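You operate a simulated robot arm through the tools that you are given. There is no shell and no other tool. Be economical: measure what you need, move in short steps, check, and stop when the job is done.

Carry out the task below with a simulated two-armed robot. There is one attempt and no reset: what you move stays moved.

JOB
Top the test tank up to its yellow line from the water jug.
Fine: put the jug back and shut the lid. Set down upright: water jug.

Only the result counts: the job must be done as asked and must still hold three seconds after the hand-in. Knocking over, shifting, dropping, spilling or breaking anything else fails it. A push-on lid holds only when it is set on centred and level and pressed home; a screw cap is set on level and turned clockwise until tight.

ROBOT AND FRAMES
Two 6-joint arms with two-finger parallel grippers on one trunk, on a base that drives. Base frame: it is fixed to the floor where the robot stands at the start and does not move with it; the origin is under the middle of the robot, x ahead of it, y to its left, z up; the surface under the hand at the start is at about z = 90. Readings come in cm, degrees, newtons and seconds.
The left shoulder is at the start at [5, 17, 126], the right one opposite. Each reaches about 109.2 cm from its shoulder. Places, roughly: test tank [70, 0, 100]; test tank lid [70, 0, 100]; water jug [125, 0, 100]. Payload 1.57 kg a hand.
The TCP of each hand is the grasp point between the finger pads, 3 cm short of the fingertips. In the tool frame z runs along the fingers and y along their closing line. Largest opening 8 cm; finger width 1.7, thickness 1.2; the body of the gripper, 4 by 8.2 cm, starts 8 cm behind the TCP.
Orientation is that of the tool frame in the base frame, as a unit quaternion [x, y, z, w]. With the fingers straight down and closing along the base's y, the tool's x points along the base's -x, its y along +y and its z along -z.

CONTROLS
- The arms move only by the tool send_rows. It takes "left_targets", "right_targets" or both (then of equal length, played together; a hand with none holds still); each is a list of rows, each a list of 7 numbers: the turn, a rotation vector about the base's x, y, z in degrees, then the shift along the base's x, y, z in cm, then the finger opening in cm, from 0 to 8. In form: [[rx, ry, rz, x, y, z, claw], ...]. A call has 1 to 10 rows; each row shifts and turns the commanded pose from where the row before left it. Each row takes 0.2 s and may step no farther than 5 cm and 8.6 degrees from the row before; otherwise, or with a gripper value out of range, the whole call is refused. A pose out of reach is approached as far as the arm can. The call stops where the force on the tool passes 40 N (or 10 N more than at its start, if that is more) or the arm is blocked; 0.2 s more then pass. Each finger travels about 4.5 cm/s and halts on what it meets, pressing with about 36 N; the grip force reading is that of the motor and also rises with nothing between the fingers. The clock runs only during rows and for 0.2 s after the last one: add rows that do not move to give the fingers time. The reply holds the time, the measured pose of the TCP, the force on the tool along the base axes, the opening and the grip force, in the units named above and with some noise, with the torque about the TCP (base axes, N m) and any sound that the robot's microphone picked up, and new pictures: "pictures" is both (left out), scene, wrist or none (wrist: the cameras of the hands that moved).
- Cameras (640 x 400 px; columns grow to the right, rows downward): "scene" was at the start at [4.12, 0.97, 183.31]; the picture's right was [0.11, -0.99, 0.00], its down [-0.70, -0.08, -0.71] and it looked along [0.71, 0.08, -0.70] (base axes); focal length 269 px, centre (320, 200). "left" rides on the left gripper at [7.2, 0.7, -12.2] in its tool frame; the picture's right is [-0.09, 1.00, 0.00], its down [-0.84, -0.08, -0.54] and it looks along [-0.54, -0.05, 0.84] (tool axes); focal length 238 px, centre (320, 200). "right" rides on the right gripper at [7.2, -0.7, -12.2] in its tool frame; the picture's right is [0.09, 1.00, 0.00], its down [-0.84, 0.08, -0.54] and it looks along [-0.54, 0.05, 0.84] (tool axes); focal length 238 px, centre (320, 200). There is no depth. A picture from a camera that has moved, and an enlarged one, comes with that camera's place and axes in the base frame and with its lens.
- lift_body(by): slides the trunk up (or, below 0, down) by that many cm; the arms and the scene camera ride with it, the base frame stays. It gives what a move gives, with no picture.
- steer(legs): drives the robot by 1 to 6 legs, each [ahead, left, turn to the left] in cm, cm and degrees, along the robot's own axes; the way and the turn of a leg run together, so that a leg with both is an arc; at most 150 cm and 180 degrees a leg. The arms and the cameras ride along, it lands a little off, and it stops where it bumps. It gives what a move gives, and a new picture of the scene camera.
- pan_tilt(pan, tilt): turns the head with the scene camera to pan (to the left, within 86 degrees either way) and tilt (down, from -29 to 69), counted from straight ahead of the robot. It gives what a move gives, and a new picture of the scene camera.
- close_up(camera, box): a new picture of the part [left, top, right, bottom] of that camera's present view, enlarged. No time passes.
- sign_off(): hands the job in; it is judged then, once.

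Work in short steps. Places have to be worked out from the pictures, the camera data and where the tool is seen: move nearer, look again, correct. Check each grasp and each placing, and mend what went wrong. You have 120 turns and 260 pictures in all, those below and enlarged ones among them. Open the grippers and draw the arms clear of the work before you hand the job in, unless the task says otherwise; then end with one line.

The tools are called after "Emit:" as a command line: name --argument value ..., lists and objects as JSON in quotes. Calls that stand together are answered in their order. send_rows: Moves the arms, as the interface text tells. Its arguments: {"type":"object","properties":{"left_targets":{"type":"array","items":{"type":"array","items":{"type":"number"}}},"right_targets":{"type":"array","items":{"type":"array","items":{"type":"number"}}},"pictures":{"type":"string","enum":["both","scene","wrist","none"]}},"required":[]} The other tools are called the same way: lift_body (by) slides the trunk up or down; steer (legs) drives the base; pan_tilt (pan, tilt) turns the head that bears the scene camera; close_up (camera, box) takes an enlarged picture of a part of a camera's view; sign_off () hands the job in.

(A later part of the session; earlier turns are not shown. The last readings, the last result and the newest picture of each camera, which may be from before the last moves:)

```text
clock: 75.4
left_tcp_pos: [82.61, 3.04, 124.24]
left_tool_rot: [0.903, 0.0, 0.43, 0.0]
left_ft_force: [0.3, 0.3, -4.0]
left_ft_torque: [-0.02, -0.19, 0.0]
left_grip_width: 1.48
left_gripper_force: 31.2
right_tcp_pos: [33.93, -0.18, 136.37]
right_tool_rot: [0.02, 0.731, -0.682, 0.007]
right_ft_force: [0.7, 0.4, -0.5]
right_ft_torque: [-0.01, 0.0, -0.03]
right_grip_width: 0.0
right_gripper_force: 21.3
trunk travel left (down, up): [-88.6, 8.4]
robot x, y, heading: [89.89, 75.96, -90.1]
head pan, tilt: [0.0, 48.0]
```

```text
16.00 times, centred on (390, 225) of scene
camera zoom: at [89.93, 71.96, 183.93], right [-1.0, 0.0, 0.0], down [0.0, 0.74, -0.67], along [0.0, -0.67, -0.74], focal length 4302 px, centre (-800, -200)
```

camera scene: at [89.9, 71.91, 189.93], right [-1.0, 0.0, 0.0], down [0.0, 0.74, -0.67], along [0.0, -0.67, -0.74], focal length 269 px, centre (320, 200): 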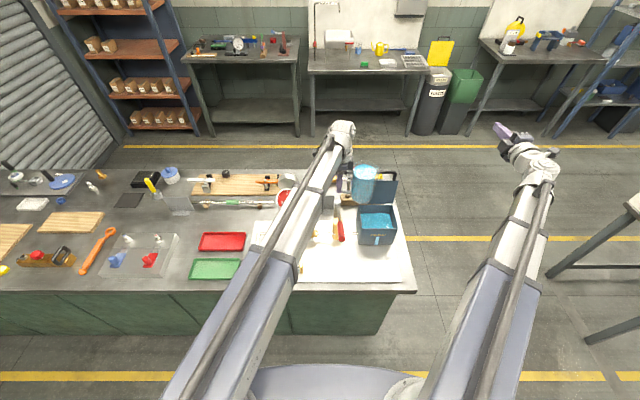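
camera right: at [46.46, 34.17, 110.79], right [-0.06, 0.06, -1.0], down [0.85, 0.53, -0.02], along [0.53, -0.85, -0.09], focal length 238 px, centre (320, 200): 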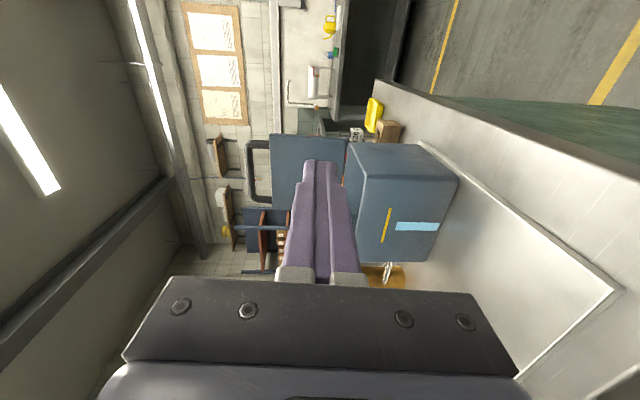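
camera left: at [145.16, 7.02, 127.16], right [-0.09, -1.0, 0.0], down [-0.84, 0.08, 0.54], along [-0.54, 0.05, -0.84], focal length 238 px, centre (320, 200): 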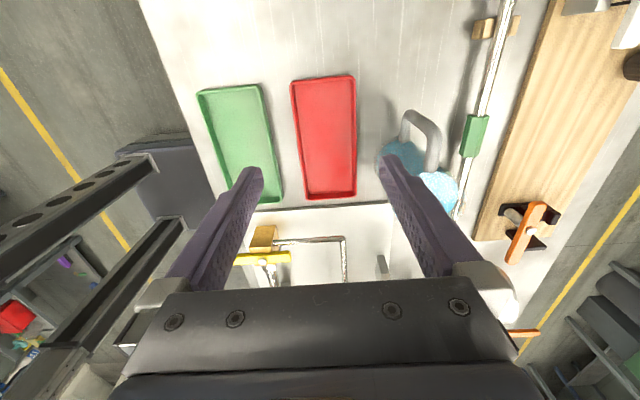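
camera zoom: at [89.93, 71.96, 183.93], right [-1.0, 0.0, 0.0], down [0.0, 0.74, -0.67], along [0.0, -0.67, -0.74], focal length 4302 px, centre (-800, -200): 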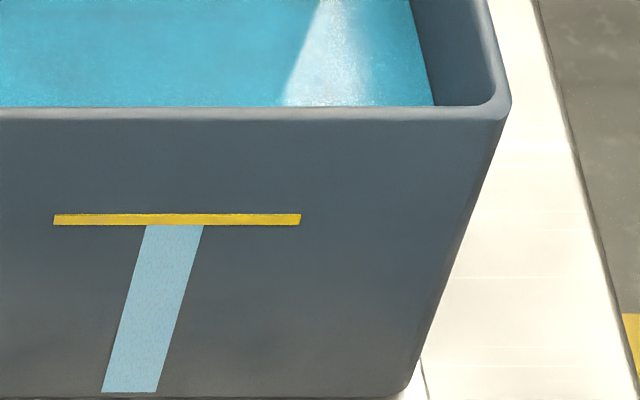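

The water-surface edge has advanced consistently (~6 px), putting the level at the line's centre. I tilt partly back, raise, then go upright.

Emit:
send_rows --left_targets '[[0, 8.5, 0, 0, 0, -2.365, 0], [0, 8.5, 0, 0, 0, -2.01, 0], [0, 8.5, 0, 0, 0, -1.61, 0]]' --pictures "none"

Emit:
lift_body --by 6

Emit:
send_rows --left_targets '[[0, 8.5, 0, 0, 0, -1.18, 0], [0, 8.5, 0, 0, 0, -0.716, 0], [0, 8.5, 0, 0, 0, -0.24, 0], [0, 0, 0, 0, 0, 0, 0]]' --pictures "none"

Emit:
close_up --camera "scene" --box '[375, 225, 405, 245]'

Emit:
close_up --camera "scene" --box '[290, 140, 430, 260]'

```text
clock: 76.2
left_tcp_pos: [82.68, 3.07, 118.18]
left_tool_rot: [0.975, 0.0, 0.22, 0.0]
left_ft_force: [-0.2, 0.4, -4.9]
left_ft_torque: [-0.01, -0.24, 0.02]
left_grip_width: 1.48
left_gripper_force: 30.6
right_tcp_pos: [33.99, -0.23, 136.54]
right_tool_rot: [0.021, 0.731, -0.682, 0.006]
right_ft_force: [0.3, 0.1, 0.1]
right_ft_torque: [0.01, 0.02, -0.02]
right_grip_width: 0.0
right_gripper_force: 21.1
trunk travel left (down, up): [-88.6, 8.4]
robot x, y, heading: [89.89, 75.77, -90.1]
head pan, tilt: [0.0, 48.0]
```

```text
clock: 77.2
left_tcp_pos: [82.6, 3.17, 124.18]
left_tool_rot: [0.975, -0.001, 0.221, 0.0]
left_ft_force: [0.5, 0.7, -4.4]
left_ft_torque: [0.0, -0.27, -0.02]
left_grip_width: 1.47
left_gripper_force: 31.1
right_tcp_pos: [33.86, -0.33, 142.5]
right_tool_rot: [0.02, 0.732, -0.681, 0.007]
right_ft_force: [1.1, -0.7, 0.3]
right_ft_torque: [0.01, 0.02, 0.01]
right_grip_width: 0.0
right_gripper_force: 21.0
trunk travel left (down, up): [-94.6, 2.4]
robot x, y, heading: [89.92, 75.55, -89.9]
head pan, tilt: [0.0, 48.0]
```

```text
clock: 78.2
left_tcp_pos: [82.59, 3.11, 121.95]
left_tool_rot: [1.0, -0.001, 0.0, 0.0]
left_ft_force: [-0.4, 0.9, -5.0]
left_ft_torque: [0.01, -0.34, -0.03]
left_grip_width: 1.5
left_gripper_force: 30.5
right_tcp_pos: [33.84, -0.13, 142.51]
right_tool_rot: [0.02, 0.732, -0.681, 0.007]
right_ft_force: [-0.1, 0.2, -0.6]
right_ft_torque: [-0.04, -0.04, 0.02]
right_grip_width: 0.01
right_gripper_force: 21.0
trunk travel left (down, up): [-94.6, 2.4]
robot x, y, heading: [89.86, 75.66, -90.2]
head pan, tilt: [0.0, 48.0]
```

```text
16.00 times, centred on (390, 235) of scene
camera zoom: at [89.86, 71.96, 189.93], right [-1.0, 0.0, 0.0], down [0.0, 0.74, -0.67], along [0.0, -0.67, -0.74], focal length 4302 px, centre (-800, -360)
```

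zoom: 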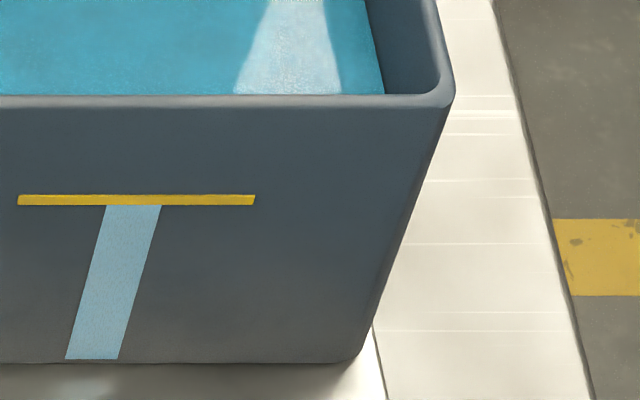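

```text
3.33 times, centred on (360, 200) of scene
camera zoom: at [89.86, 71.96, 189.93], right [-1.0, 0.0, 0.0], down [0.0, 0.74, -0.67], along [0.0, -0.67, -0.74], focal length 896 px, centre (187, 200)
```

zoom: 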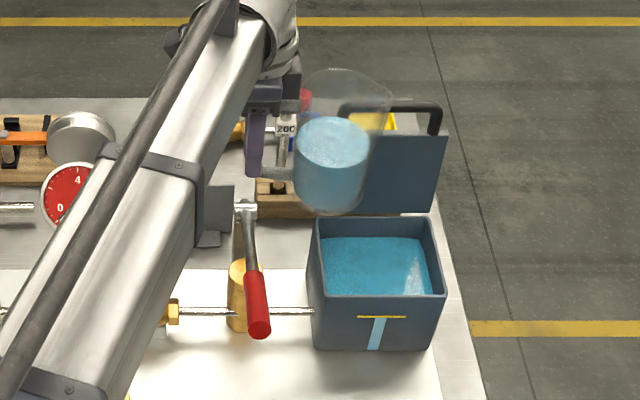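

Level is at the line. I carry the jug back to its original spot.

Emit:
send_rows --left_targets '[[0, 0, 0, 1.5, -0.21, 0, 0], [0, 0, 0, 3, -0.43, 0, 0], [0, 0, 0, 4, -0.57, 0, 0], [0, 0, 0, 4, -0.57, 0, 0], [0, 0, 0, 4, -0.57, 0, 0], [0, 0, 0, 4, -0.57, 0, 0], [0, 0, 0, 4, -0.57, 0, 0], [0, 0, 0, 4, -0.57, 0, 0], [0, 0, 0, 4, -0.57, 0, 0], [0, 0, 0, 3, -0.43, 0, 0]]' --pictures "none"

Emit:
send_rows --left_targets '[[0, 0, 0, 3, -0.43, 0, 0], [0, 0, 0, 4, -0.57, 0, 0], [0, 0, 0, 4, -0.57, 0, 0], [0, 0, 0, 4, -0.57, 0, 0], [0, 0, 0, 2, -0.28, 0, 0], [0, 0, 0, 1.4, -0.2, 0, 0], [0, 0, 0, 0, 0, 0, 0]]' --pictures "none"

Emit:
lift_body --by -22

Emit:
close_up --camera "scene" --box '[180, 110, 290, 210]'

```text
clock: 80.4
left_tcp_pos: [118.26, -1.89, 122.08]
left_tool_rot: [1.0, 0.0, 0.0, 0.0]
left_ft_force: [0.5, 0.2, -4.3]
left_ft_torque: [0.0, -0.29, 0.01]
left_grip_width: 1.49
left_gripper_force: 30.8
right_tcp_pos: [34.05, -0.23, 142.42]
right_tool_rot: [0.02, 0.732, -0.681, 0.007]
right_ft_force: [-0.2, 0.5, 0.0]
right_ft_torque: [-0.03, 0.01, -0.05]
right_grip_width: 0.0
right_gripper_force: 21.2
trunk travel left (down, up): [-94.6, 2.4]
robot x, y, heading: [89.88, 75.84, -89.9]
head pan, tilt: [0.0, 48.0]
```

```text
clock: 82.0
left_tcp_pos: [136.61, -4.68, 122.01]
left_tool_rot: [1.0, 0.001, 0.0, 0.0]
left_ft_force: [-0.3, 0.3, -4.9]
left_ft_torque: [0.03, -0.34, -0.01]
left_grip_width: 1.49
left_gripper_force: 31.0
right_tcp_pos: [33.81, -0.29, 142.62]
right_tool_rot: [0.021, 0.731, -0.682, 0.006]
right_ft_force: [-0.4, -0.8, 0.6]
right_ft_torque: [0.0, 0.0, 0.02]
right_grip_width: 0.0
right_gripper_force: 20.9
trunk travel left (down, up): [-94.6, 2.4]
robot x, y, heading: [89.81, 75.76, -90.0]
head pan, tilt: [0.0, 48.0]
```

```text
clock: 84.3
left_tcp_pos: [136.71, -4.49, 100.0]
left_tool_rot: [1.0, 0.0, 0.0, 0.0]
left_ft_force: [-0.2, -0.5, -4.5]
left_ft_torque: [-0.01, -0.29, 0.03]
left_grip_width: 1.46
left_gripper_force: 30.6
right_tcp_pos: [33.81, -0.29, 120.54]
right_tool_rot: [0.02, 0.731, -0.682, 0.007]
right_ft_force: [-0.4, 0.5, -0.3]
right_ft_torque: [0.01, -0.01, 0.02]
right_grip_width: 0.01
right_gripper_force: 21.9
trunk travel left (down, up): [-72.6, 24.4]
robot x, y, heading: [90.07, 75.58, -89.9]
head pan, tilt: [0.0, 48.0]
```

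```text
4.00 times, centred on (235, 160) of scene
camera zoom: at [89.97, 71.98, 167.94], right [-1.0, 0.0, 0.0], down [0.0, 0.74, -0.67], along [0.0, -0.67, -0.74], focal length 1076 px, centre (660, 360)
```

zoom: 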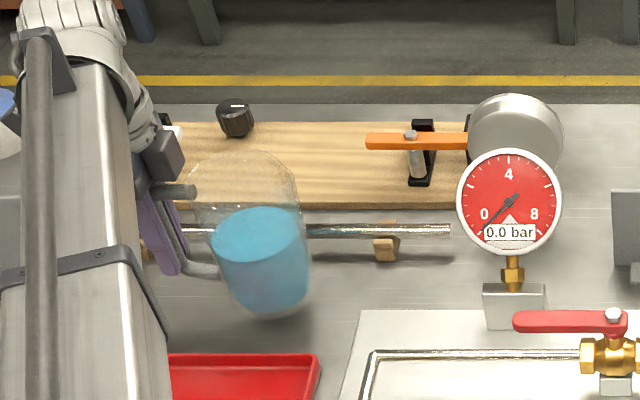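

Over its place, 3.4 cm up. I lower 3.4 and check the load.

Emit:
lift_body --by -3.45

```text
clock: 85.1
left_tcp_pos: [136.55, -4.52, 96.59]
left_tool_rot: [1.0, 0.0, 0.0, 0.0]
left_ft_force: [-0.6, 0.2, -5.1]
left_ft_torque: [-0.01, -0.32, 0.03]
left_grip_width: 1.49
left_gripper_force: 31.1
right_tcp_pos: [33.87, -0.22, 117.06]
right_tool_rot: [0.021, 0.732, -0.681, 0.007]
right_ft_force: [-0.5, 0.1, 0.4]
right_ft_torque: [0.01, 0.0, 0.02]
right_grip_width: 0.0
right_gripper_force: 21.7
trunk travel left (down, up): [-69.2, 27.8]
robot x, y, heading: [90.21, 76.07, -90.3]
head pan, tilt: [0.0, 48.0]
```

Still carrying its full weight; a little lower.

Emit:
lift_body --by -0.15

```text
clock: 85.6
left_tcp_pos: [136.55, -4.65, 96.59]
left_tool_rot: [1.0, 0.0, 0.0, 0.001]
left_ft_force: [3.1, -5.3, 14.9]
left_ft_torque: [0.12, 0.54, 0.17]
left_grip_width: 1.48
left_gripper_force: 30.5
right_tcp_pos: [33.79, -0.15, 116.97]
right_tool_rot: [0.02, 0.731, -0.682, 0.007]
right_ft_force: [-0.3, 0.6, -0.1]
right_ft_torque: [0.01, 0.01, 0.02]
right_grip_width: 0.01
right_gripper_force: 21.8
trunk travel left (down, up): [-69.0, 28.0]
robot x, y, heading: [89.93, 76.14, -90.2]
head pan, tilt: [0.0, 48.0]
```

It stands on the bench. I open to 5 cm, wait, and raise the hand clear.

Emit:
send_rows --left_targets '[[0, 0, 0, 0, 0, 0, 2], [0, 0, 0, 0, 0, 0, 3.5], [0, 0, 0, 0, 0, 0, 5], [0, 0, 0, 0, 0, 0, 5]]' --pictures "none"

Emit:
close_up --camera "left" --box '[160, 100, 480, 300]'

Emit:
lift_body --by 18

Emit:
close_up --camera "scene" --box '[180, 130, 290, 230]'

```text
clock: 86.6
left_tcp_pos: [136.47, -4.69, 96.47]
left_tool_rot: [1.0, 0.0, -0.001, 0.0]
left_ft_force: [0.0, 0.3, -0.3]
left_ft_torque: [-0.01, 0.01, 0.03]
left_grip_width: 5.0
left_gripper_force: 0.1
right_tcp_pos: [33.95, -0.24, 116.95]
right_tool_rot: [0.021, 0.732, -0.681, 0.007]
right_ft_force: [0.1, -0.4, 0.2]
right_ft_torque: [-0.01, -0.01, 0.03]
right_grip_width: 0.02
right_gripper_force: 21.3
trunk travel left (down, up): [-69.0, 28.0]
robot x, y, heading: [89.95, 75.89, -90.1]
head pan, tilt: [0.0, 48.0]
```

```text
2.00 times, centred on (320, 200) of left
camera zoom: at [143.77, -5.23, 108.71], right [-0.09, -1.0, 0.0], down [-0.84, 0.08, 0.54], along [-0.54, 0.05, -0.84], focal length 477 px, centre (320, 200)
```

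zoom: 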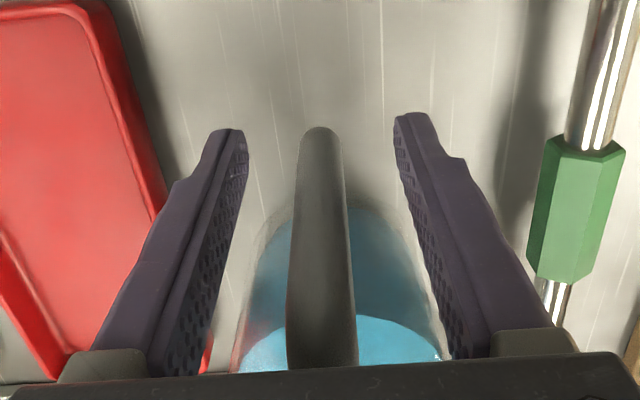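

```text
clock: 88.6
left_tcp_pos: [136.54, -4.61, 114.47]
left_tool_rot: [1.0, 0.0, 0.0, -0.001]
left_ft_force: [0.0, 0.6, 0.1]
left_ft_torque: [0.06, 0.0, 0.0]
left_grip_width: 4.99
left_gripper_force: 0.0
right_tcp_pos: [33.88, -0.22, 134.9]
right_tool_rot: [0.02, 0.731, -0.682, 0.007]
right_ft_force: [1.1, 0.2, 0.2]
right_ft_torque: [0.01, 0.01, -0.02]
right_grip_width: 0.0
right_gripper_force: 21.1
trunk travel left (down, up): [-87.0, 10.0]
robot x, y, heading: [89.89, 75.51, -90.1]
head pan, tilt: [0.0, 48.0]
```

```text
4.00 times, centred on (235, 180) of scene
camera zoom: at [89.94, 72.01, 182.33], right [-1.0, 0.0, 0.0], down [0.0, 0.74, -0.67], along [0.0, -0.67, -0.74], focal length 1076 px, centre (660, 280)
```

zoom: 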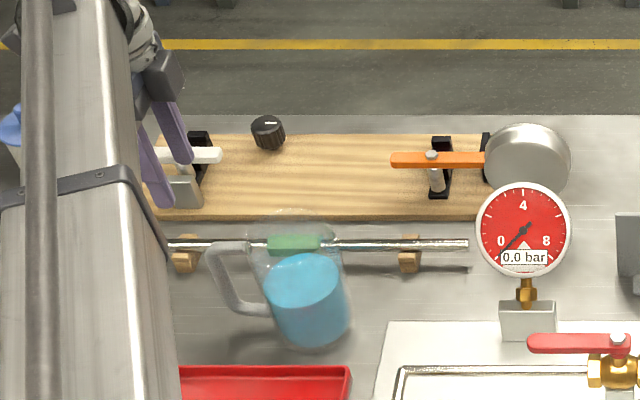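

Jug is upright in its old place. I back the robot off to the earlier lid-handling stance and then retract the left arm.

Emit:
steer --legs '[[-15, 6.5, 0]]'

Emit:
send_rows --left_targets '[[0, 0, 0, 0, 4.5, 0, 5], [0, 0, 0, 0, 4.5, 0, 5], [0, 0, 0, -2, 4.5, 0, 5], [0, 0, 0, -2, 4.5, 0, 5], [0, 0, 0, -2, 4.5, 0, 5], [0, 0, 0, -2, 4.5, 0, 5], [0, 0, 0, -2, 4.5, 0, 5], [0, 0, 0, -2, 3, 0, 5]]' --pictures "scene"

Emit:
close_up --camera "scene" --box '[340, 110, 450, 220]'

```text
clock: 90.1
left_tcp_pos: [143.08, 10.56, 114.53]
left_tool_rot: [1.0, 0.001, 0.0, 0.0]
left_ft_force: [0.3, 0.8, -0.2]
left_ft_torque: [-0.04, 0.03, 0.0]
left_grip_width: 5.02
left_gripper_force: 0.1
right_tcp_pos: [40.41, 14.9, 135.07]
right_tool_rot: [0.021, 0.731, -0.682, 0.007]
right_ft_force: [-0.1, 1.2, 0.6]
right_ft_torque: [0.04, 0.04, 0.01]
right_grip_width: 0.02
right_gripper_force: 21.6
trunk travel left (down, up): [-87.0, 10.0]
robot x, y, heading: [96.41, 91.06, -90.4]
head pan, tilt: [0.0, 48.0]
camera scene: at [96.56, 87.24, 182.34], right [-1.0, 0.0, 0.0], down [0.0, 0.74, -0.67], along [0.0, -0.67, -0.74], focal length 269 px, centre (320, 200)
```

scene: 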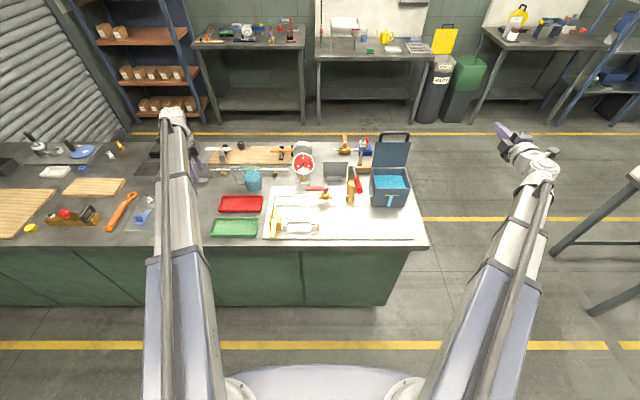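

```text
clock: 91.9
left_tcp_pos: [131.09, 45.04, 114.4]
left_tool_rot: [1.0, 0.0, 0.001, 0.0]
left_ft_force: [-0.2, 0.2, -1.3]
left_ft_torque: [-0.04, 0.0, -0.02]
left_grip_width: 5.02
left_gripper_force: 0.0
right_tcp_pos: [40.28, 14.75, 134.97]
right_tool_rot: [0.02, 0.731, -0.683, 0.007]
right_ft_force: [-1.1, -0.4, 0.2]
right_ft_torque: [0.01, 0.02, 0.01]
right_grip_width: 0.01
right_gripper_force: 21.2
trunk travel left (down, up): [-87.0, 10.0]
robot x, y, heading: [96.49, 90.86, -89.7]
head pan, tilt: [0.0, 48.0]
camera scene: at [96.42, 87.09, 182.34], right [-1.0, 0.0, 0.0], down [0.0, 0.74, -0.67], along [0.0, -0.67, -0.74], focal length 269 px, centre (320, 200)
```

scene: 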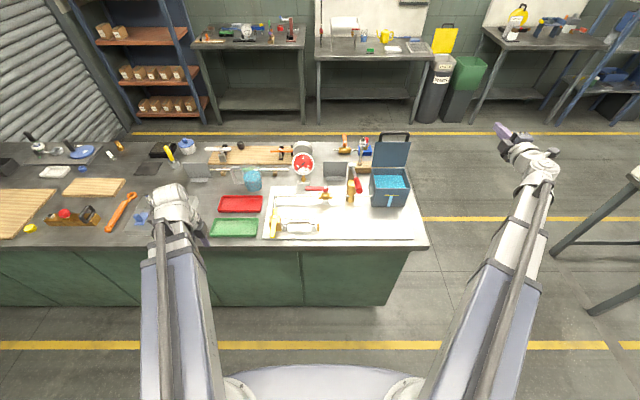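

```text
3.64 times, centred on (395, 165) of scene
camera zoom: at [96.42, 87.09, 182.34], right [-1.0, 0.0, 0.0], down [0.0, 0.74, -0.67], along [0.0, -0.67, -0.74], focal length 978 px, centre (47, 327)
```

zoom: 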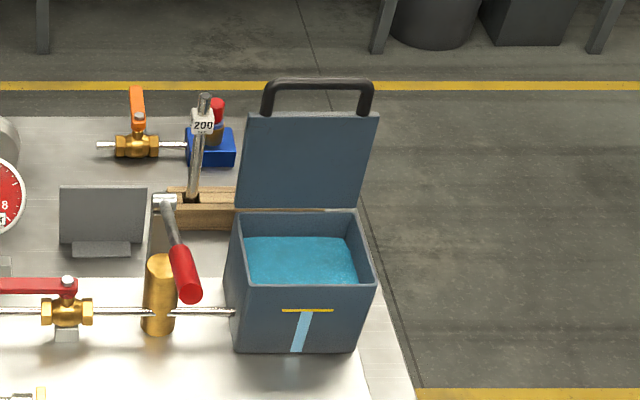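

Bar of the open lid's handle is at about (65.6, −5.7, 120). I bring the right hand in front of it at that height with fingers opened 3.4 cm.

Emit:
send_rows --right_targets '[[0, 0, 0, 4.5, 0, 0, 3.4], [0, 0, 0, 4.5, 0, 0, 3.4], [0, 0, 0, 4.5, 0, 0, 3.4], [0, 0, 0, 4.5, 0, 0, 3.4], [0, 0, 0, 4.5, 0, 0, 3.4], [0, 0, 0, 2.8, 0, 0, 3.4]]' --pictures "none"

Emit:
lift_body --by -15

Emit:
send_rows --right_targets '[[0, 0, 0, 0, -4, 0, 3.4], [0, 0, 0, 0, -4, 0, 3.4]]' --pictures "wrist"

Emit:
close_up --camera "scene" --box '[340, 60, 450, 160]'

```text
clock: 93.3
left_tcp_pos: [131.07, 44.92, 114.46]
left_tool_rot: [1.0, 0.0, 0.001, 0.001]
left_ft_force: [-0.4, 0.3, -0.1]
left_ft_torque: [0.01, 0.03, 0.02]
left_grip_width: 5.01
left_gripper_force: 0.1
right_tcp_pos: [65.7, 14.67, 134.86]
right_tool_rot: [0.021, 0.731, -0.682, 0.006]
right_ft_force: [-0.4, 0.3, -0.5]
right_ft_torque: [0.03, 0.0, 0.02]
right_grip_width: 3.4
right_gripper_force: 0.1
trunk travel left (down, up): [-87.0, 10.0]
robot x, y, heading: [96.51, 90.64, -90.0]
head pan, tilt: [0.0, 48.0]
```

```text
clock: 95.0
left_tcp_pos: [131.13, 44.98, 99.5]
left_tool_rot: [1.0, 0.0, -0.001, 0.0]
left_ft_force: [0.8, 0.1, -0.4]
left_ft_torque: [-0.01, 0.01, 0.03]
left_grip_width: 5.01
left_gripper_force: 0.1
right_tcp_pos: [65.8, 14.64, 120.04]
right_tool_rot: [0.021, 0.731, -0.682, 0.007]
right_ft_force: [0.1, 0.1, -0.1]
right_ft_torque: [0.02, 0.02, 0.02]
right_grip_width: 3.4
right_gripper_force: 0.0
trunk travel left (down, up): [-72.0, 25.0]
robot x, y, heading: [96.44, 90.91, -90.1]
head pan, tilt: [0.0, 48.0]
```

```text
clock: 95.6
left_tcp_pos: [131.03, 44.91, 99.5]
left_tool_rot: [1.0, -0.001, 0.0, 0.0]
left_ft_force: [-0.1, 0.3, 0.6]
left_ft_torque: [0.01, 0.01, 0.02]
left_grip_width: 5.01
left_gripper_force: 0.1
right_tcp_pos: [65.75, 6.67, 119.84]
right_tool_rot: [0.021, 0.731, -0.682, 0.007]
right_ft_force: [-0.4, 0.3, 0.2]
right_ft_torque: [0.01, -0.01, 0.0]
right_grip_width: 3.4
right_gripper_force: 0.1
trunk travel left (down, up): [-72.0, 25.0]
robot x, y, heading: [96.45, 90.74, -90.1]
head pan, tilt: [0.0, 48.0]
camera right: at [58.61, 18.91, 121.12], right [-0.05, 0.07, -1.0], down [0.85, 0.53, -0.01], along [0.53, -0.85, -0.09], focal length 238 px, centre (320, 200)
```

right: 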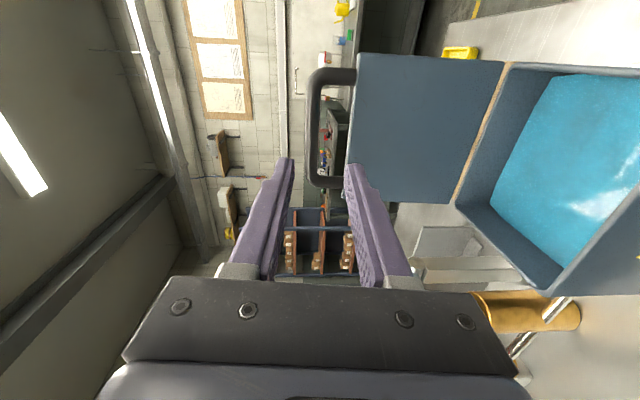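

```text
4.00 times, centred on (395, 110) of scene
camera zoom: at [96.47, 86.98, 167.33], right [-1.0, 0.0, 0.0], down [0.0, 0.74, -0.67], along [0.0, -0.67, -0.74], focal length 1076 px, centre (20, 560)
```

zoom: 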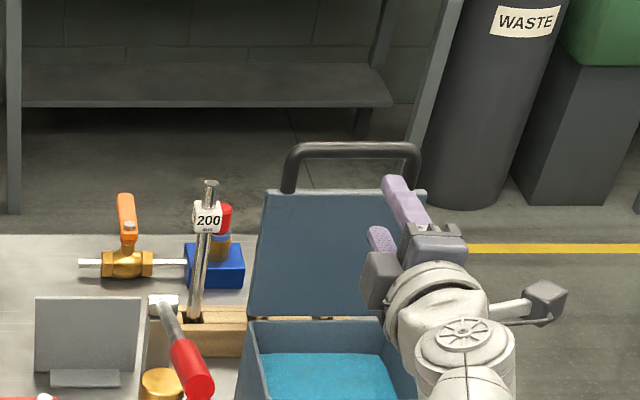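

Bar is at z≈119.4 with a 2.8 cm gap down to the lid edge; the lower finger fits. I advance in steps and close on the bar.

Emit:
send_rows --right_targets '[[0, 0, 0, 0, -4, 0, 3.4], [0, 0, 0, 0, -4, 0, 3.4], [0, 0, 0, 0, -2, 0, 3.4], [0, 0, 0, 0, -1.5, 0, 3.4]]' --pictures "wrist"

```text
clock: 96.6
left_tcp_pos: [131.08, 44.98, 99.52]
left_tool_rot: [1.0, 0.0, 0.0, 0.0]
left_ft_force: [-1.1, -0.1, 0.1]
left_ft_torque: [0.03, -0.02, 0.0]
left_grip_width: 4.99
left_gripper_force: 0.1
right_tcp_pos: [65.81, -4.93, 119.99]
right_tool_rot: [0.021, 0.731, -0.682, 0.007]
right_ft_force: [0.6, 0.2, 0.2]
right_ft_torque: [-0.02, 0.0, -0.03]
right_grip_width: 3.4
right_gripper_force: 0.0
trunk travel left (down, up): [-72.0, 25.0]
robot x, y, heading: [96.69, 90.73, -90.0]
head pan, tilt: [0.0, 48.0]
camera right: at [58.71, 7.41, 121.14], right [-0.05, 0.07, -1.0], down [0.85, 0.53, -0.01], along [0.53, -0.85, -0.09], focal length 238 px, centre (320, 200)
```

right: 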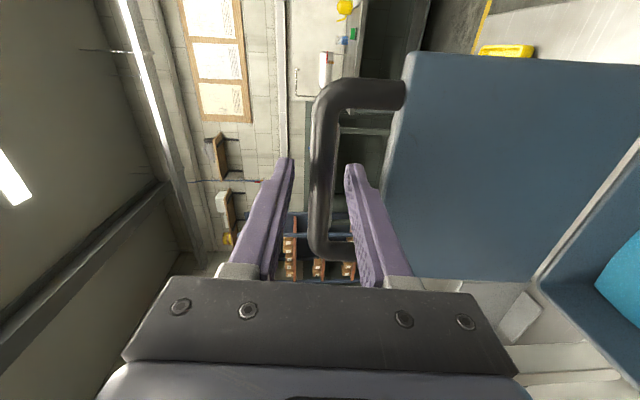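

The bar is between the fingers. I close and pull slowly toward +y.

Emit:
send_rows --right_targets '[[0, 0, 0, 0, 0, 0, 1], [0, 0, 0, 0, 0, 0, 0], [0, 0, 0, 0, 0, 0, 0], [0, 0, 0, 0, 0.7, 0, 0], [0, 0, 0, 0, 0.7, 0, 0], [0, 0, 0, 0, 0.7, 0, 0], [0, 0, 0, 0, 0.7, 0, 0]]' --pictures "wrist"

```text
clock: 98.2
left_tcp_pos: [131.15, 44.95, 99.38]
left_tool_rot: [1.0, 0.0, 0.0, 0.0]
left_ft_force: [0.2, 1.0, 0.1]
left_ft_torque: [0.04, 0.02, 0.03]
left_grip_width: 5.01
left_gripper_force: 0.1
right_tcp_pos: [65.71, -1.99, 119.9]
right_tool_rot: [0.02, 0.731, -0.682, 0.007]
right_ft_force: [4.0, -1.6, -1.7]
right_ft_torque: [-0.04, 0.54, -0.03]
right_grip_width: 1.49
right_gripper_force: 30.6
trunk travel left (down, up): [-72.0, 25.0]
robot x, y, heading: [96.66, 90.88, -90.0]
head pan, tilt: [0.0, 48.0]
camera right: at [58.72, 10.29, 121.13], right [-0.05, 0.07, -1.0], down [0.85, 0.53, -0.01], along [0.53, -0.85, -0.09], focal length 238 px, centre (320, 200)
```

right: 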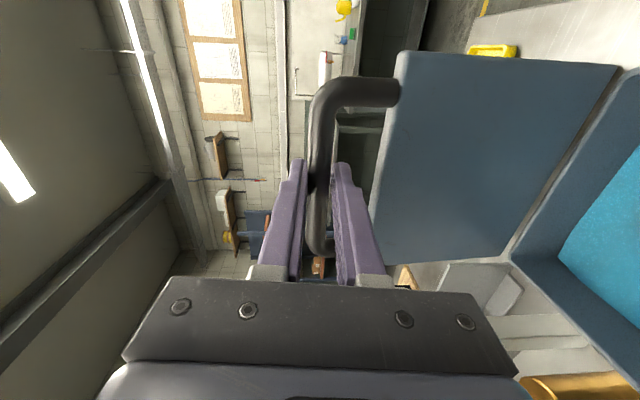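

The lid follows with little force. I pull 3 cm more.

Emit:
send_rows --right_targets '[[0, 0, 0, 0, 0.7, 0, 0], [0, 0, 0, 0, 0.7, 0, 0], [0, 0, 0, 0, 0.7, 0, 0], [0, 0, 0, 0, 0.7, 0, 0]]' --pictures "none"

Emit:
lift_body --by -0.6

```text
clock: 99.2
left_tcp_pos: [131.13, 44.8, 99.29]
left_tool_rot: [1.0, 0.0, 0.001, -0.002]
left_ft_force: [0.3, -0.3, 0.6]
left_ft_torque: [0.02, 0.01, -0.01]
left_grip_width: 4.99
left_gripper_force: 0.2
right_tcp_pos: [65.84, 0.41, 119.7]
right_tool_rot: [0.02, 0.733, -0.68, 0.008]
right_ft_force: [4.3, -5.2, -26.7]
right_ft_torque: [0.21, 0.54, -0.3]
right_grip_width: 1.52
right_gripper_force: 31.1
trunk travel left (down, up): [-72.0, 25.0]
robot x, y, heading: [96.72, 90.87, -90.1]
head pan, tilt: [0.0, 48.0]
```

```text
clock: 99.8
left_tcp_pos: [131.22, 45.09, 98.8]
left_tool_rot: [1.0, 0.0, 0.001, 0.0]
left_ft_force: [0.3, -0.1, -0.1]
left_ft_torque: [0.02, 0.0, -0.01]
left_grip_width: 5.01
left_gripper_force: 0.1
right_tcp_pos: [65.69, 1.0, 119.53]
right_tool_rot: [0.021, 0.731, -0.682, 0.007]
right_ft_force: [4.4, 3.1, 8.3]
right_ft_torque: [-0.08, 0.53, -0.44]
right_grip_width: 1.5
right_gripper_force: 31.1
trunk travel left (down, up): [-71.4, 25.6]
robot x, y, heading: [96.67, 90.62, -89.9]
head pan, tilt: [0.0, 48.0]
```

Following the arc in alternating steps works; I continue to about 60°.

Emit:
send_rows --right_targets '[[0, 0, 0, 0, 0.6, 0, 0], [0, 0, 0, 0, 0.6, 0, 0], [0, 0, 0, 0, 0.6, 0, 0]]' --pictures "none"

Emit:
lift_body --by -0.8

Emit:
send_rows --right_targets '[[0, 0, 0, 0, 0.6, 0, 0], [0, 0, 0, 0, 0.6, 0, 0], [0, 0, 0, 0, 0.6, 0, 0]]' --pictures "none"

Emit:
lift_body --by -1

Emit:
close_up --camera "right" --box '[0, 0, 640, 400]'

```text
clock: 100.6
left_tcp_pos: [131.13, 44.92, 98.73]
left_tool_rot: [1.0, 0.0, 0.001, -0.002]
left_ft_force: [-0.8, 0.4, 0.6]
left_ft_torque: [0.01, -0.01, 0.0]
left_grip_width: 5.04
left_gripper_force: 0.1
right_tcp_pos: [65.78, 2.39, 119.07]
right_tool_rot: [0.02, 0.733, -0.68, 0.007]
right_ft_force: [5.3, -5.0, -13.2]
right_ft_torque: [0.1, 0.6, -0.15]
right_grip_width: 1.5
right_gripper_force: 31.4
trunk travel left (down, up): [-71.4, 25.6]
robot x, y, heading: [96.55, 90.74, -89.8]
head pan, tilt: [0.0, 48.0]
```

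```text
clock: 101.1
left_tcp_pos: [131.12, 45.42, 98.2]
left_tool_rot: [1.0, 0.0, 0.0, 0.001]
left_ft_force: [0.2, -0.6, -0.8]
left_ft_torque: [0.0, -0.02, -0.01]
left_grip_width: 5.01
left_gripper_force: 0.1
right_tcp_pos: [65.77, 3.01, 118.98]
right_tool_rot: [0.022, 0.73, -0.683, 0.006]
right_ft_force: [5.4, 10.4, 22.9]
right_ft_torque: [-0.3, 0.56, -0.53]
right_grip_width: 1.51
right_gripper_force: 30.9
trunk travel left (down, up): [-70.6, 26.4]
robot x, y, heading: [96.87, 90.65, -90.0]
head pan, tilt: [0.0, 48.0]
```

```text
clock: 101.9
left_tcp_pos: [131.21, 44.95, 97.93]
left_tool_rot: [1.0, 0.0, 0.0, 0.0]
left_ft_force: [-0.3, -0.2, 0.2]
left_ft_torque: [-0.03, 0.01, -0.02]
left_grip_width: 5.01
left_gripper_force: 0.1
right_tcp_pos: [65.77, 4.24, 118.49]
right_tool_rot: [0.019, 0.732, -0.681, 0.007]
right_ft_force: [3.5, -2.0, -3.6]
right_ft_torque: [-0.03, 0.56, -0.2]
right_grip_width: 1.49
right_gripper_force: 31.0
trunk travel left (down, up): [-70.6, 26.4]
robot x, y, heading: [96.6, 90.95, -89.7]
head pan, tilt: [0.0, 48.0]
```

```text
clock: 102.6
left_tcp_pos: [131.3, 45.43, 97.33]
left_tool_rot: [1.0, 0.0, 0.0, 0.001]
left_ft_force: [-0.4, -0.9, 0.6]
left_ft_torque: [0.0, -0.01, 0.03]
left_grip_width: 4.99
left_gripper_force: 0.1
right_tcp_pos: [65.88, 5.17, 117.96]
right_tool_rot: [0.024, 0.73, -0.683, 0.005]
right_ft_force: [5.5, 15.3, 26.8]
right_ft_torque: [-0.37, 0.54, -0.25]
right_grip_width: 1.52
right_gripper_force: 30.7
trunk travel left (down, up): [-69.6, 27.4]
robot x, y, heading: [96.48, 90.68, -90.0]
head pan, tilt: [0.0, 48.0]
stopped: the force on the tool passed its limit at 40 N (the readings are from after the stop); the commanded pose is now the measured one
```

```text
1.00 times, centred on (320, 200) of right (not enlarged: the box is as wide or as high as the picture)
camera zoom: at [58.76, 17.44, 119.14], right [-0.05, 0.07, -1.0], down [0.85, 0.52, -0.01], along [0.52, -0.85, -0.08], focal length 238 px, centre (320, 200)
```

zoom: 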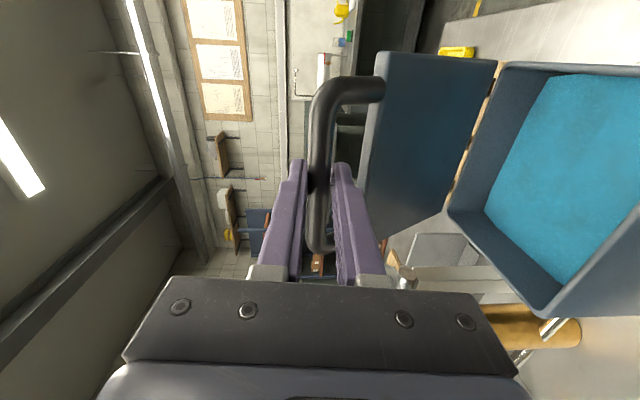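

The lid is around 65°. I ease +y, then release and withdraw, to press it from above next.

Emit:
send_rows --right_targets '[[0, 0, 0, 0, 0.5, 0, 0], [0, 0, 0, 0, 0, 0, 1.8], [0, 0, 0, 0, 0, 0, 3], [0, 0, 0, 0, 0, 0, 3.4], [0, 0, 0, 0, 3, 0, 3.4], [0, 0, 0, 0, 3, 0, 3.4], [0, 0, 0, 0, 2, 0, 3.4]]' --pictures "wrist"

Emit:
close_up --camera "scene" --box '[340, 60, 450, 160]'

```text
clock: 104.2
left_tcp_pos: [130.93, 45.06, 97.19]
left_tool_rot: [1.0, 0.0, 0.0, 0.0]
left_ft_force: [-0.8, -0.4, -0.8]
left_ft_torque: [-0.02, -0.05, 0.0]
left_grip_width: 4.97
left_gripper_force: 0.2
right_tcp_pos: [65.5, 13.19, 117.64]
right_tool_rot: [0.022, 0.73, -0.683, 0.005]
right_ft_force: [0.2, -0.4, -0.1]
right_ft_torque: [0.0, 0.01, 0.01]
right_grip_width: 3.41
right_gripper_force: 0.0
trunk travel left (down, up): [-69.6, 27.4]
robot x, y, heading: [96.51, 90.61, -90.1]
head pan, tilt: [0.0, 48.0]
camera right: at [58.55, 25.52, 118.84], right [-0.05, 0.07, -1.0], down [0.85, 0.53, -0.01], along [0.52, -0.85, -0.08], focal length 238 px, centre (320, 200)
```

right: 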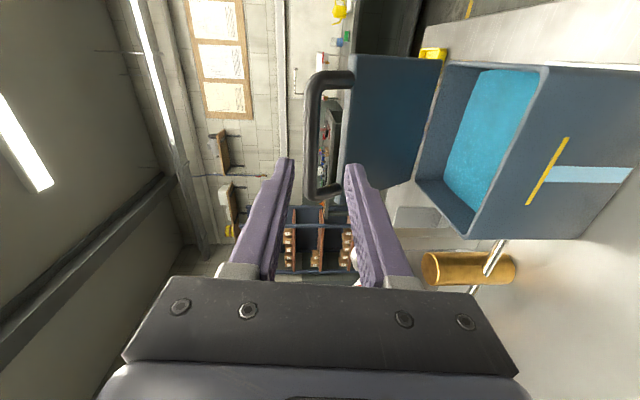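

```text
4.00 times, centred on (395, 110) of scene
camera zoom: at [96.48, 87.11, 164.98], right [-1.0, 0.0, 0.0], down [0.0, 0.74, -0.67], along [0.0, -0.67, -0.74], focal length 1076 px, centre (20, 560)
```

zoom: 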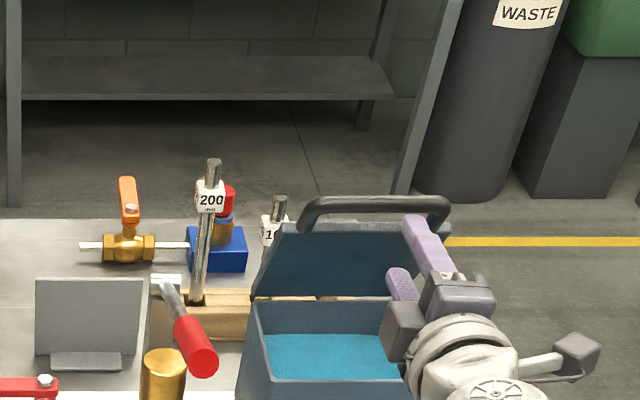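

The lid holds at about 60°. I close the fingers, rise above the bar, advance over it, and press down.

Emit:
send_rows --right_targets '[[0, 0, 0, 0, 0, 0, 0], [0, 0, 0, 0, 0, 0, 0], [0, 0, 0, 0, 0, 0, 0]]' --pictures "none"

Emit:
lift_body --by 4.5

Emit:
send_rows --right_targets '[[0, 0, 0, 0, -4, 0, 0], [0, 0, 0, 0, -4, 0, 0]]' --pictures "wrist"

```text
clock: 105.0
left_tcp_pos: [131.08, 45.12, 97.2]
left_tool_rot: [1.0, 0.0, -0.001, 0.0]
left_ft_force: [-0.3, -0.4, 0.5]
left_ft_torque: [0.01, 0.0, -0.03]
left_grip_width: 5.0
left_gripper_force: 0.0
right_tcp_pos: [65.59, 13.15, 117.66]
right_tool_rot: [0.022, 0.73, -0.683, 0.006]
right_ft_force: [0.0, 0.4, -0.5]
right_ft_torque: [-0.02, 0.0, 0.01]
right_grip_width: 0.01
right_gripper_force: 20.5
trunk travel left (down, up): [-69.6, 27.4]
robot x, y, heading: [96.63, 91.11, -89.9]
head pan, tilt: [0.0, 48.0]
```

```text
clock: 105.9
left_tcp_pos: [131.08, 44.98, 101.5]
left_tool_rot: [1.0, 0.0, 0.0, 0.0]
left_ft_force: [0.5, 0.6, 0.0]
left_ft_torque: [0.01, -0.04, -0.01]
left_grip_width: 5.0
left_gripper_force: 0.1
right_tcp_pos: [65.59, 13.2, 122.2]
right_tool_rot: [0.023, 0.73, -0.683, 0.006]
right_ft_force: [-0.8, -0.6, 0.6]
right_ft_torque: [0.02, -0.04, 0.03]
right_grip_width: 0.0
right_gripper_force: 21.1
trunk travel left (down, up): [-74.1, 22.9]
robot x, y, heading: [96.64, 91.06, -89.9]
head pan, tilt: [0.0, 48.0]
```

```text
clock: 106.5
left_tcp_pos: [131.13, 44.98, 101.6]
left_tool_rot: [1.0, -0.001, 0.0, 0.0]
left_ft_force: [0.0, -0.2, -0.1]
left_ft_torque: [-0.05, -0.02, -0.01]
left_grip_width: 4.99
left_gripper_force: 0.2
right_tcp_pos: [65.52, 5.27, 122.02]
right_tool_rot: [0.023, 0.73, -0.683, 0.006]
right_ft_force: [-0.1, 0.3, -0.4]
right_ft_torque: [-0.01, -0.01, 0.0]
right_grip_width: 0.02
right_gripper_force: 21.4
trunk travel left (down, up): [-74.1, 22.9]
robot x, y, heading: [96.76, 91.14, -89.9]
head pan, tilt: [0.0, 48.0]
camera right: at [58.51, 17.47, 123.28], right [-0.05, 0.07, -1.0], down [0.85, 0.52, -0.01], along [0.52, -0.85, -0.09], focal length 238 px, centre (320, 200)
```

right: 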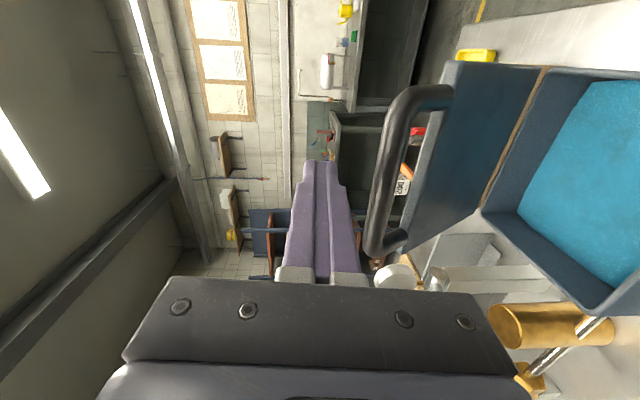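

The fist is above the bar; I press down in steps.

Emit:
lift_body --by -5

Emit:
close_up --camera "right" --box '[0, 0, 640, 400]'

```text
clock: 107.1
left_tcp_pos: [131.07, 44.96, 98.8]
left_tool_rot: [1.0, -0.001, 0.001, -0.001]
left_ft_force: [-0.3, -0.2, 0.1]
left_ft_torque: [0.04, -0.04, 0.0]
left_grip_width: 5.02
left_gripper_force: 0.1
right_tcp_pos: [65.43, 5.31, 119.4]
right_tool_rot: [0.025, 0.73, -0.683, 0.005]
right_ft_force: [-0.1, -0.5, 0.2]
right_ft_torque: [-0.01, 0.04, -0.02]
right_grip_width: 0.0
right_gripper_force: 21.1
trunk travel left (down, up): [-71.4, 25.6]
robot x, y, heading: [96.58, 90.91, -90.1]
head pan, tilt: [0.0, 48.0]
stopped: the force on the tool passed its limit at 75 N (the readings are from after the stop); the commanded pose is now the measured one
```

```text
1.00 times, centred on (320, 200) of right (not enlarged: the box is as wide or as high as the picture)
camera zoom: at [58.54, 17.65, 120.45], right [-0.05, 0.07, -1.0], down [0.85, 0.52, -0.01], along [0.52, -0.85, -0.08], focal length 238 px, centre (320, 200)
```

zoom: 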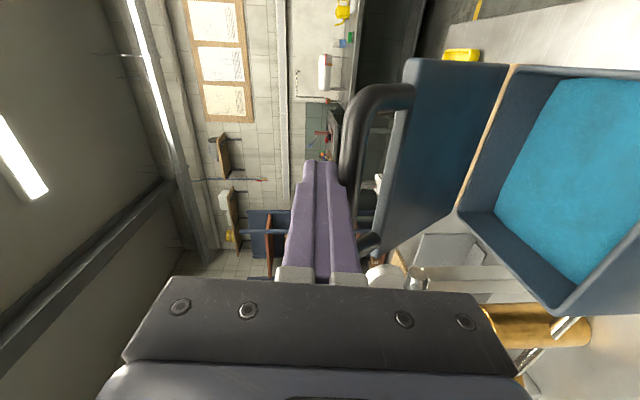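

The trunk's push was too brisk. I check that the tank has not shifted, then go on with gentler steps.

Emit:
close_up --camera "scene" --box '[330, 80, 450, 180]'

Emit:
lift_body --by -0.7

```text
4.00 times, centred on (390, 130) of scene
camera zoom: at [96.45, 87.0, 166.67], right [-1.0, 0.0, 0.0], down [0.0, 0.74, -0.67], along [0.0, -0.67, -0.74], focal length 1076 px, centre (40, 480)
```

zoom: 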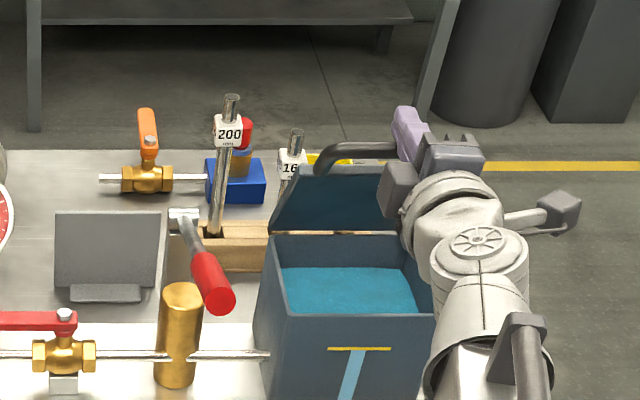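

```text
clock: 107.7
left_tcp_pos: [131.1, 45.24, 98.19]
left_tool_rot: [1.0, -0.001, 0.0, 0.001]
left_ft_force: [2.0, 0.4, 0.0]
left_ft_torque: [0.03, 0.01, 0.04]
left_grip_width: 4.98
left_gripper_force: 0.1
right_tcp_pos: [65.43, 5.67, 118.87]
right_tool_rot: [0.026, 0.728, -0.685, 0.004]
right_ft_force: [-2.3, 10.9, 15.4]
right_ft_torque: [0.07, 0.14, -0.08]
right_grip_width: 0.03
right_gripper_force: 20.8
trunk travel left (down, up): [-70.7, 26.3]
robot x, y, heading: [96.54, 91.18, -89.9]
head pan, tilt: [0.0, 48.0]
```

Friction at the bar works against a straight push, so I'll preload downward and drag +y in alternation.

Emit:
send_rows --right_targets '[[0, 0, 0, 0, 0.5, 0, 0], [0, 0, 0, 0, 0.5, 0, 0], [0, 0, 0, 0, 0.5, 0, 0]]' --pictures "none"

Emit:
lift_body --by -1

Emit:
send_rows --right_targets '[[0, 0, 0, 0, 0.5, 0, 0], [0, 0, 0, 0, 0.5, 0, 0], [0, 0, 0, 0, 0.5, 0, 0]]' --pictures "wrist"

```text
clock: 108.5
left_tcp_pos: [131.07, 44.92, 98.11]
left_tool_rot: [1.0, 0.0, 0.0, 0.0]
left_ft_force: [0.0, -1.1, -0.3]
left_ft_torque: [0.01, -0.03, 0.0]
left_grip_width: 5.0
left_gripper_force: 0.0
right_tcp_pos: [65.67, 6.64, 118.74]
right_tool_rot: [0.024, 0.729, -0.684, 0.006]
right_ft_force: [-0.4, 0.4, 0.8]
right_ft_torque: [-0.02, -0.02, 0.03]
right_grip_width: 0.0
right_gripper_force: 21.5
trunk travel left (down, up): [-70.7, 26.3]
robot x, y, heading: [96.44, 90.61, -90.0]
head pan, tilt: [0.0, 48.0]
```

```text
clock: 109.0
left_tcp_pos: [131.17, 45.36, 97.31]
left_tool_rot: [1.0, 0.0, 0.0, 0.001]
left_ft_force: [-0.1, 0.1, -0.3]
left_ft_torque: [0.01, 0.03, 0.01]
left_grip_width: 4.99
left_gripper_force: 0.1
right_tcp_pos: [65.51, 7.32, 118.11]
right_tool_rot: [0.025, 0.727, -0.686, 0.004]
right_ft_force: [1.9, 21.2, 25.9]
right_ft_torque: [-0.05, 0.16, -0.15]
right_grip_width: 0.0
right_gripper_force: 20.9
trunk travel left (down, up): [-69.7, 27.3]
robot x, y, heading: [96.23, 90.98, -89.8]
head pan, tilt: [0.0, 48.0]
```

```text
clock: 109.8
left_tcp_pos: [131.03, 45.04, 97.23]
left_tool_rot: [1.0, -0.001, 0.0, 0.0]
left_ft_force: [-0.2, -1.0, 0.0]
left_ft_torque: [0.0, 0.0, -0.01]
left_grip_width: 5.01
left_gripper_force: 0.0
right_tcp_pos: [65.54, 8.13, 117.73]
right_tool_rot: [0.023, 0.73, -0.683, 0.006]
right_ft_force: [0.4, 0.8, -0.3]
right_ft_torque: [0.03, 0.02, 0.04]
right_grip_width: 0.01
right_gripper_force: 21.6
trunk travel left (down, up): [-69.7, 27.3]
robot x, y, heading: [97.18, 90.46, -89.7]
head pan, tilt: [0.0, 48.0]
camera right: at [58.58, 20.5, 118.81], right [-0.05, 0.07, -1.0], down [0.85, 0.52, -0.01], along [0.52, -0.85, -0.08], focal length 238 px, centre (320, 200)
```

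right: 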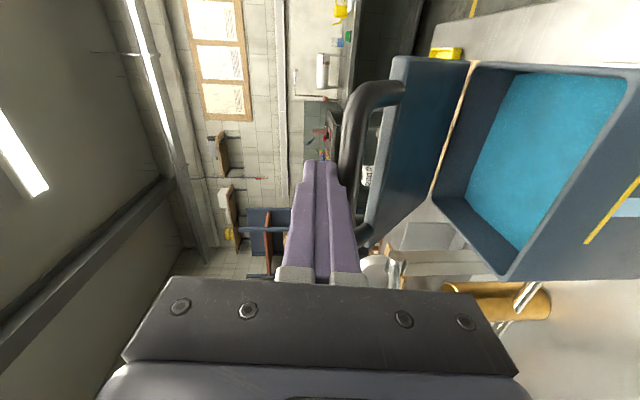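

That works; the lid is near 50°. I repeat the cycle.

Emit:
lift_body --by -1.1

Emit:
send_rows --right_targets '[[0, 0, 0, 0, 0.5, 0, 0], [0, 0, 0, 0, 0.5, 0, 0], [0, 0, 0, 0, 0.3, 0, 0]]' --pictures "none"

Emit:
lift_body --by -1.3

Emit:
send_rows --right_targets '[[0, 0, 0, 0, 0.5, 0, 0], [0, 0, 0, 0, 0.5, 0, 0], [0, 0, 0, 0, 0.2, 0, 0]]' --pictures "none"

Emit:
lift_body --by -1.4

Emit:
send_rows --right_targets '[[0, 0, 0, 0, 0.5, 0, 0], [0, 0, 0, 0, 0.5, 0, 0]]' --pictures "wrist"

```text
clock: 110.4
left_tcp_pos: [131.1, 45.15, 96.11]
left_tool_rot: [1.0, -0.002, 0.0, 0.0]
left_ft_force: [-1.3, 0.2, 0.2]
left_ft_torque: [-0.02, 0.02, 0.01]
left_grip_width: 4.98
left_gripper_force: 0.0
right_tcp_pos: [65.5, 8.49, 116.76]
right_tool_rot: [0.025, 0.729, -0.684, 0.006]
right_ft_force: [4.1, 13.8, 16.7]
right_ft_torque: [-0.02, 0.06, -0.12]
right_grip_width: 0.0
right_gripper_force: 21.6
trunk travel left (down, up): [-68.6, 28.4]
robot x, y, heading: [96.3, 90.79, -90.1]
head pan, tilt: [0.0, 48.0]
```

```text
clock: 111.2
left_tcp_pos: [131.17, 45.08, 96.08]
left_tool_rot: [1.0, -0.001, 0.0, 0.0]
left_ft_force: [-0.4, -0.4, 0.4]
left_ft_torque: [0.01, -0.01, -0.02]
left_grip_width: 5.01
left_gripper_force: 0.1
right_tcp_pos: [65.47, 9.51, 116.54]
right_tool_rot: [0.024, 0.729, -0.684, 0.006]
right_ft_force: [-0.1, 0.1, 0.1]
right_ft_torque: [0.03, 0.02, 0.04]
right_grip_width: 0.01
right_gripper_force: 21.1
trunk travel left (down, up): [-68.6, 28.4]
robot x, y, heading: [96.35, 90.56, -90.3]
head pan, tilt: [0.0, 48.0]
```

```text
clock: 111.8
left_tcp_pos: [131.03, 44.96, 94.76]
left_tool_rot: [1.0, -0.001, 0.0, -0.001]
left_ft_force: [-0.4, -0.6, 0.0]
left_ft_torque: [0.02, 0.05, -0.01]
left_grip_width: 5.0
left_gripper_force: 0.1
right_tcp_pos: [65.5, 9.48, 115.37]
right_tool_rot: [0.024, 0.729, -0.684, 0.006]
right_ft_force: [0.3, -0.4, 0.2]
right_ft_torque: [0.01, 0.03, 0.0]
right_grip_width: 0.03
right_gripper_force: 21.1
trunk travel left (down, up): [-67.3, 29.7]
robot x, y, heading: [96.59, 90.61, -90.1]
head pan, tilt: [0.0, 48.0]
```

```text
clock: 112.6
left_tcp_pos: [131.19, 45.02, 94.75]
left_tool_rot: [1.0, -0.001, 0.0, 0.0]
left_ft_force: [0.5, -1.2, -0.1]
left_ft_torque: [-0.01, 0.0, 0.02]
left_grip_width: 4.99
left_gripper_force: 0.0
right_tcp_pos: [65.3, 10.73, 115.37]
right_tool_rot: [0.025, 0.729, -0.684, 0.005]
right_ft_force: [-0.1, 0.0, -0.1]
right_ft_torque: [0.01, 0.0, 0.0]
right_grip_width: 0.01
right_gripper_force: 22.0
trunk travel left (down, up): [-67.3, 29.7]
robot x, y, heading: [96.38, 90.54, -90.0]
head pan, tilt: [0.0, 48.0]
```

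```text
clock: 113.3
left_tcp_pos: [131.2, 45.03, 93.33]
left_tool_rot: [1.0, -0.001, 0.0, 0.0]
left_ft_force: [-0.4, 1.2, -0.1]
left_ft_torque: [0.01, -0.01, -0.01]
left_grip_width: 5.0
left_gripper_force: 0.1
right_tcp_pos: [65.48, 10.82, 113.85]
right_tool_rot: [0.025, 0.729, -0.684, 0.005]
right_ft_force: [0.1, 0.2, 0.8]
right_ft_torque: [0.04, 0.01, -0.02]
right_grip_width: 0.0
right_gripper_force: 21.1
trunk travel left (down, up): [-65.9, 31.1]
robot x, y, heading: [96.64, 90.85, -90.1]
head pan, tilt: [0.0, 48.0]
```

```text
clock: 113.9
left_tcp_pos: [131.11, 45.05, 93.35]
left_tool_rot: [1.0, -0.001, 0.0, 0.0]
left_ft_force: [-0.7, -0.5, 0.0]
left_ft_torque: [0.0, -0.01, -0.03]
left_grip_width: 5.02
left_gripper_force: 0.0
right_tcp_pos: [65.33, 11.84, 113.9]
right_tool_rot: [0.025, 0.729, -0.684, 0.005]
right_ft_force: [-0.3, -0.5, -0.9]
right_ft_torque: [0.02, 0.01, -0.01]
right_grip_width: 0.0
right_gripper_force: 20.9
trunk travel left (down, up): [-65.9, 31.1]
robot x, y, heading: [96.37, 90.44, -90.1]
head pan, tilt: [0.0, 48.0]
camera right: at [58.44, 24.14, 115.06], right [-0.05, 0.07, -1.0], down [0.85, 0.52, -0.01], along [0.52, -0.85, -0.08], focal length 238 px, centre (320, 200)
```

right: 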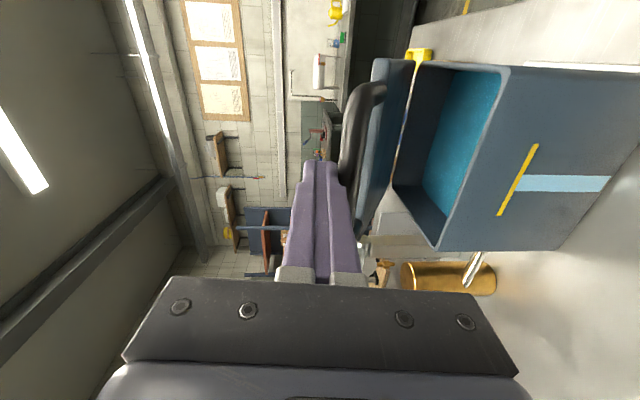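

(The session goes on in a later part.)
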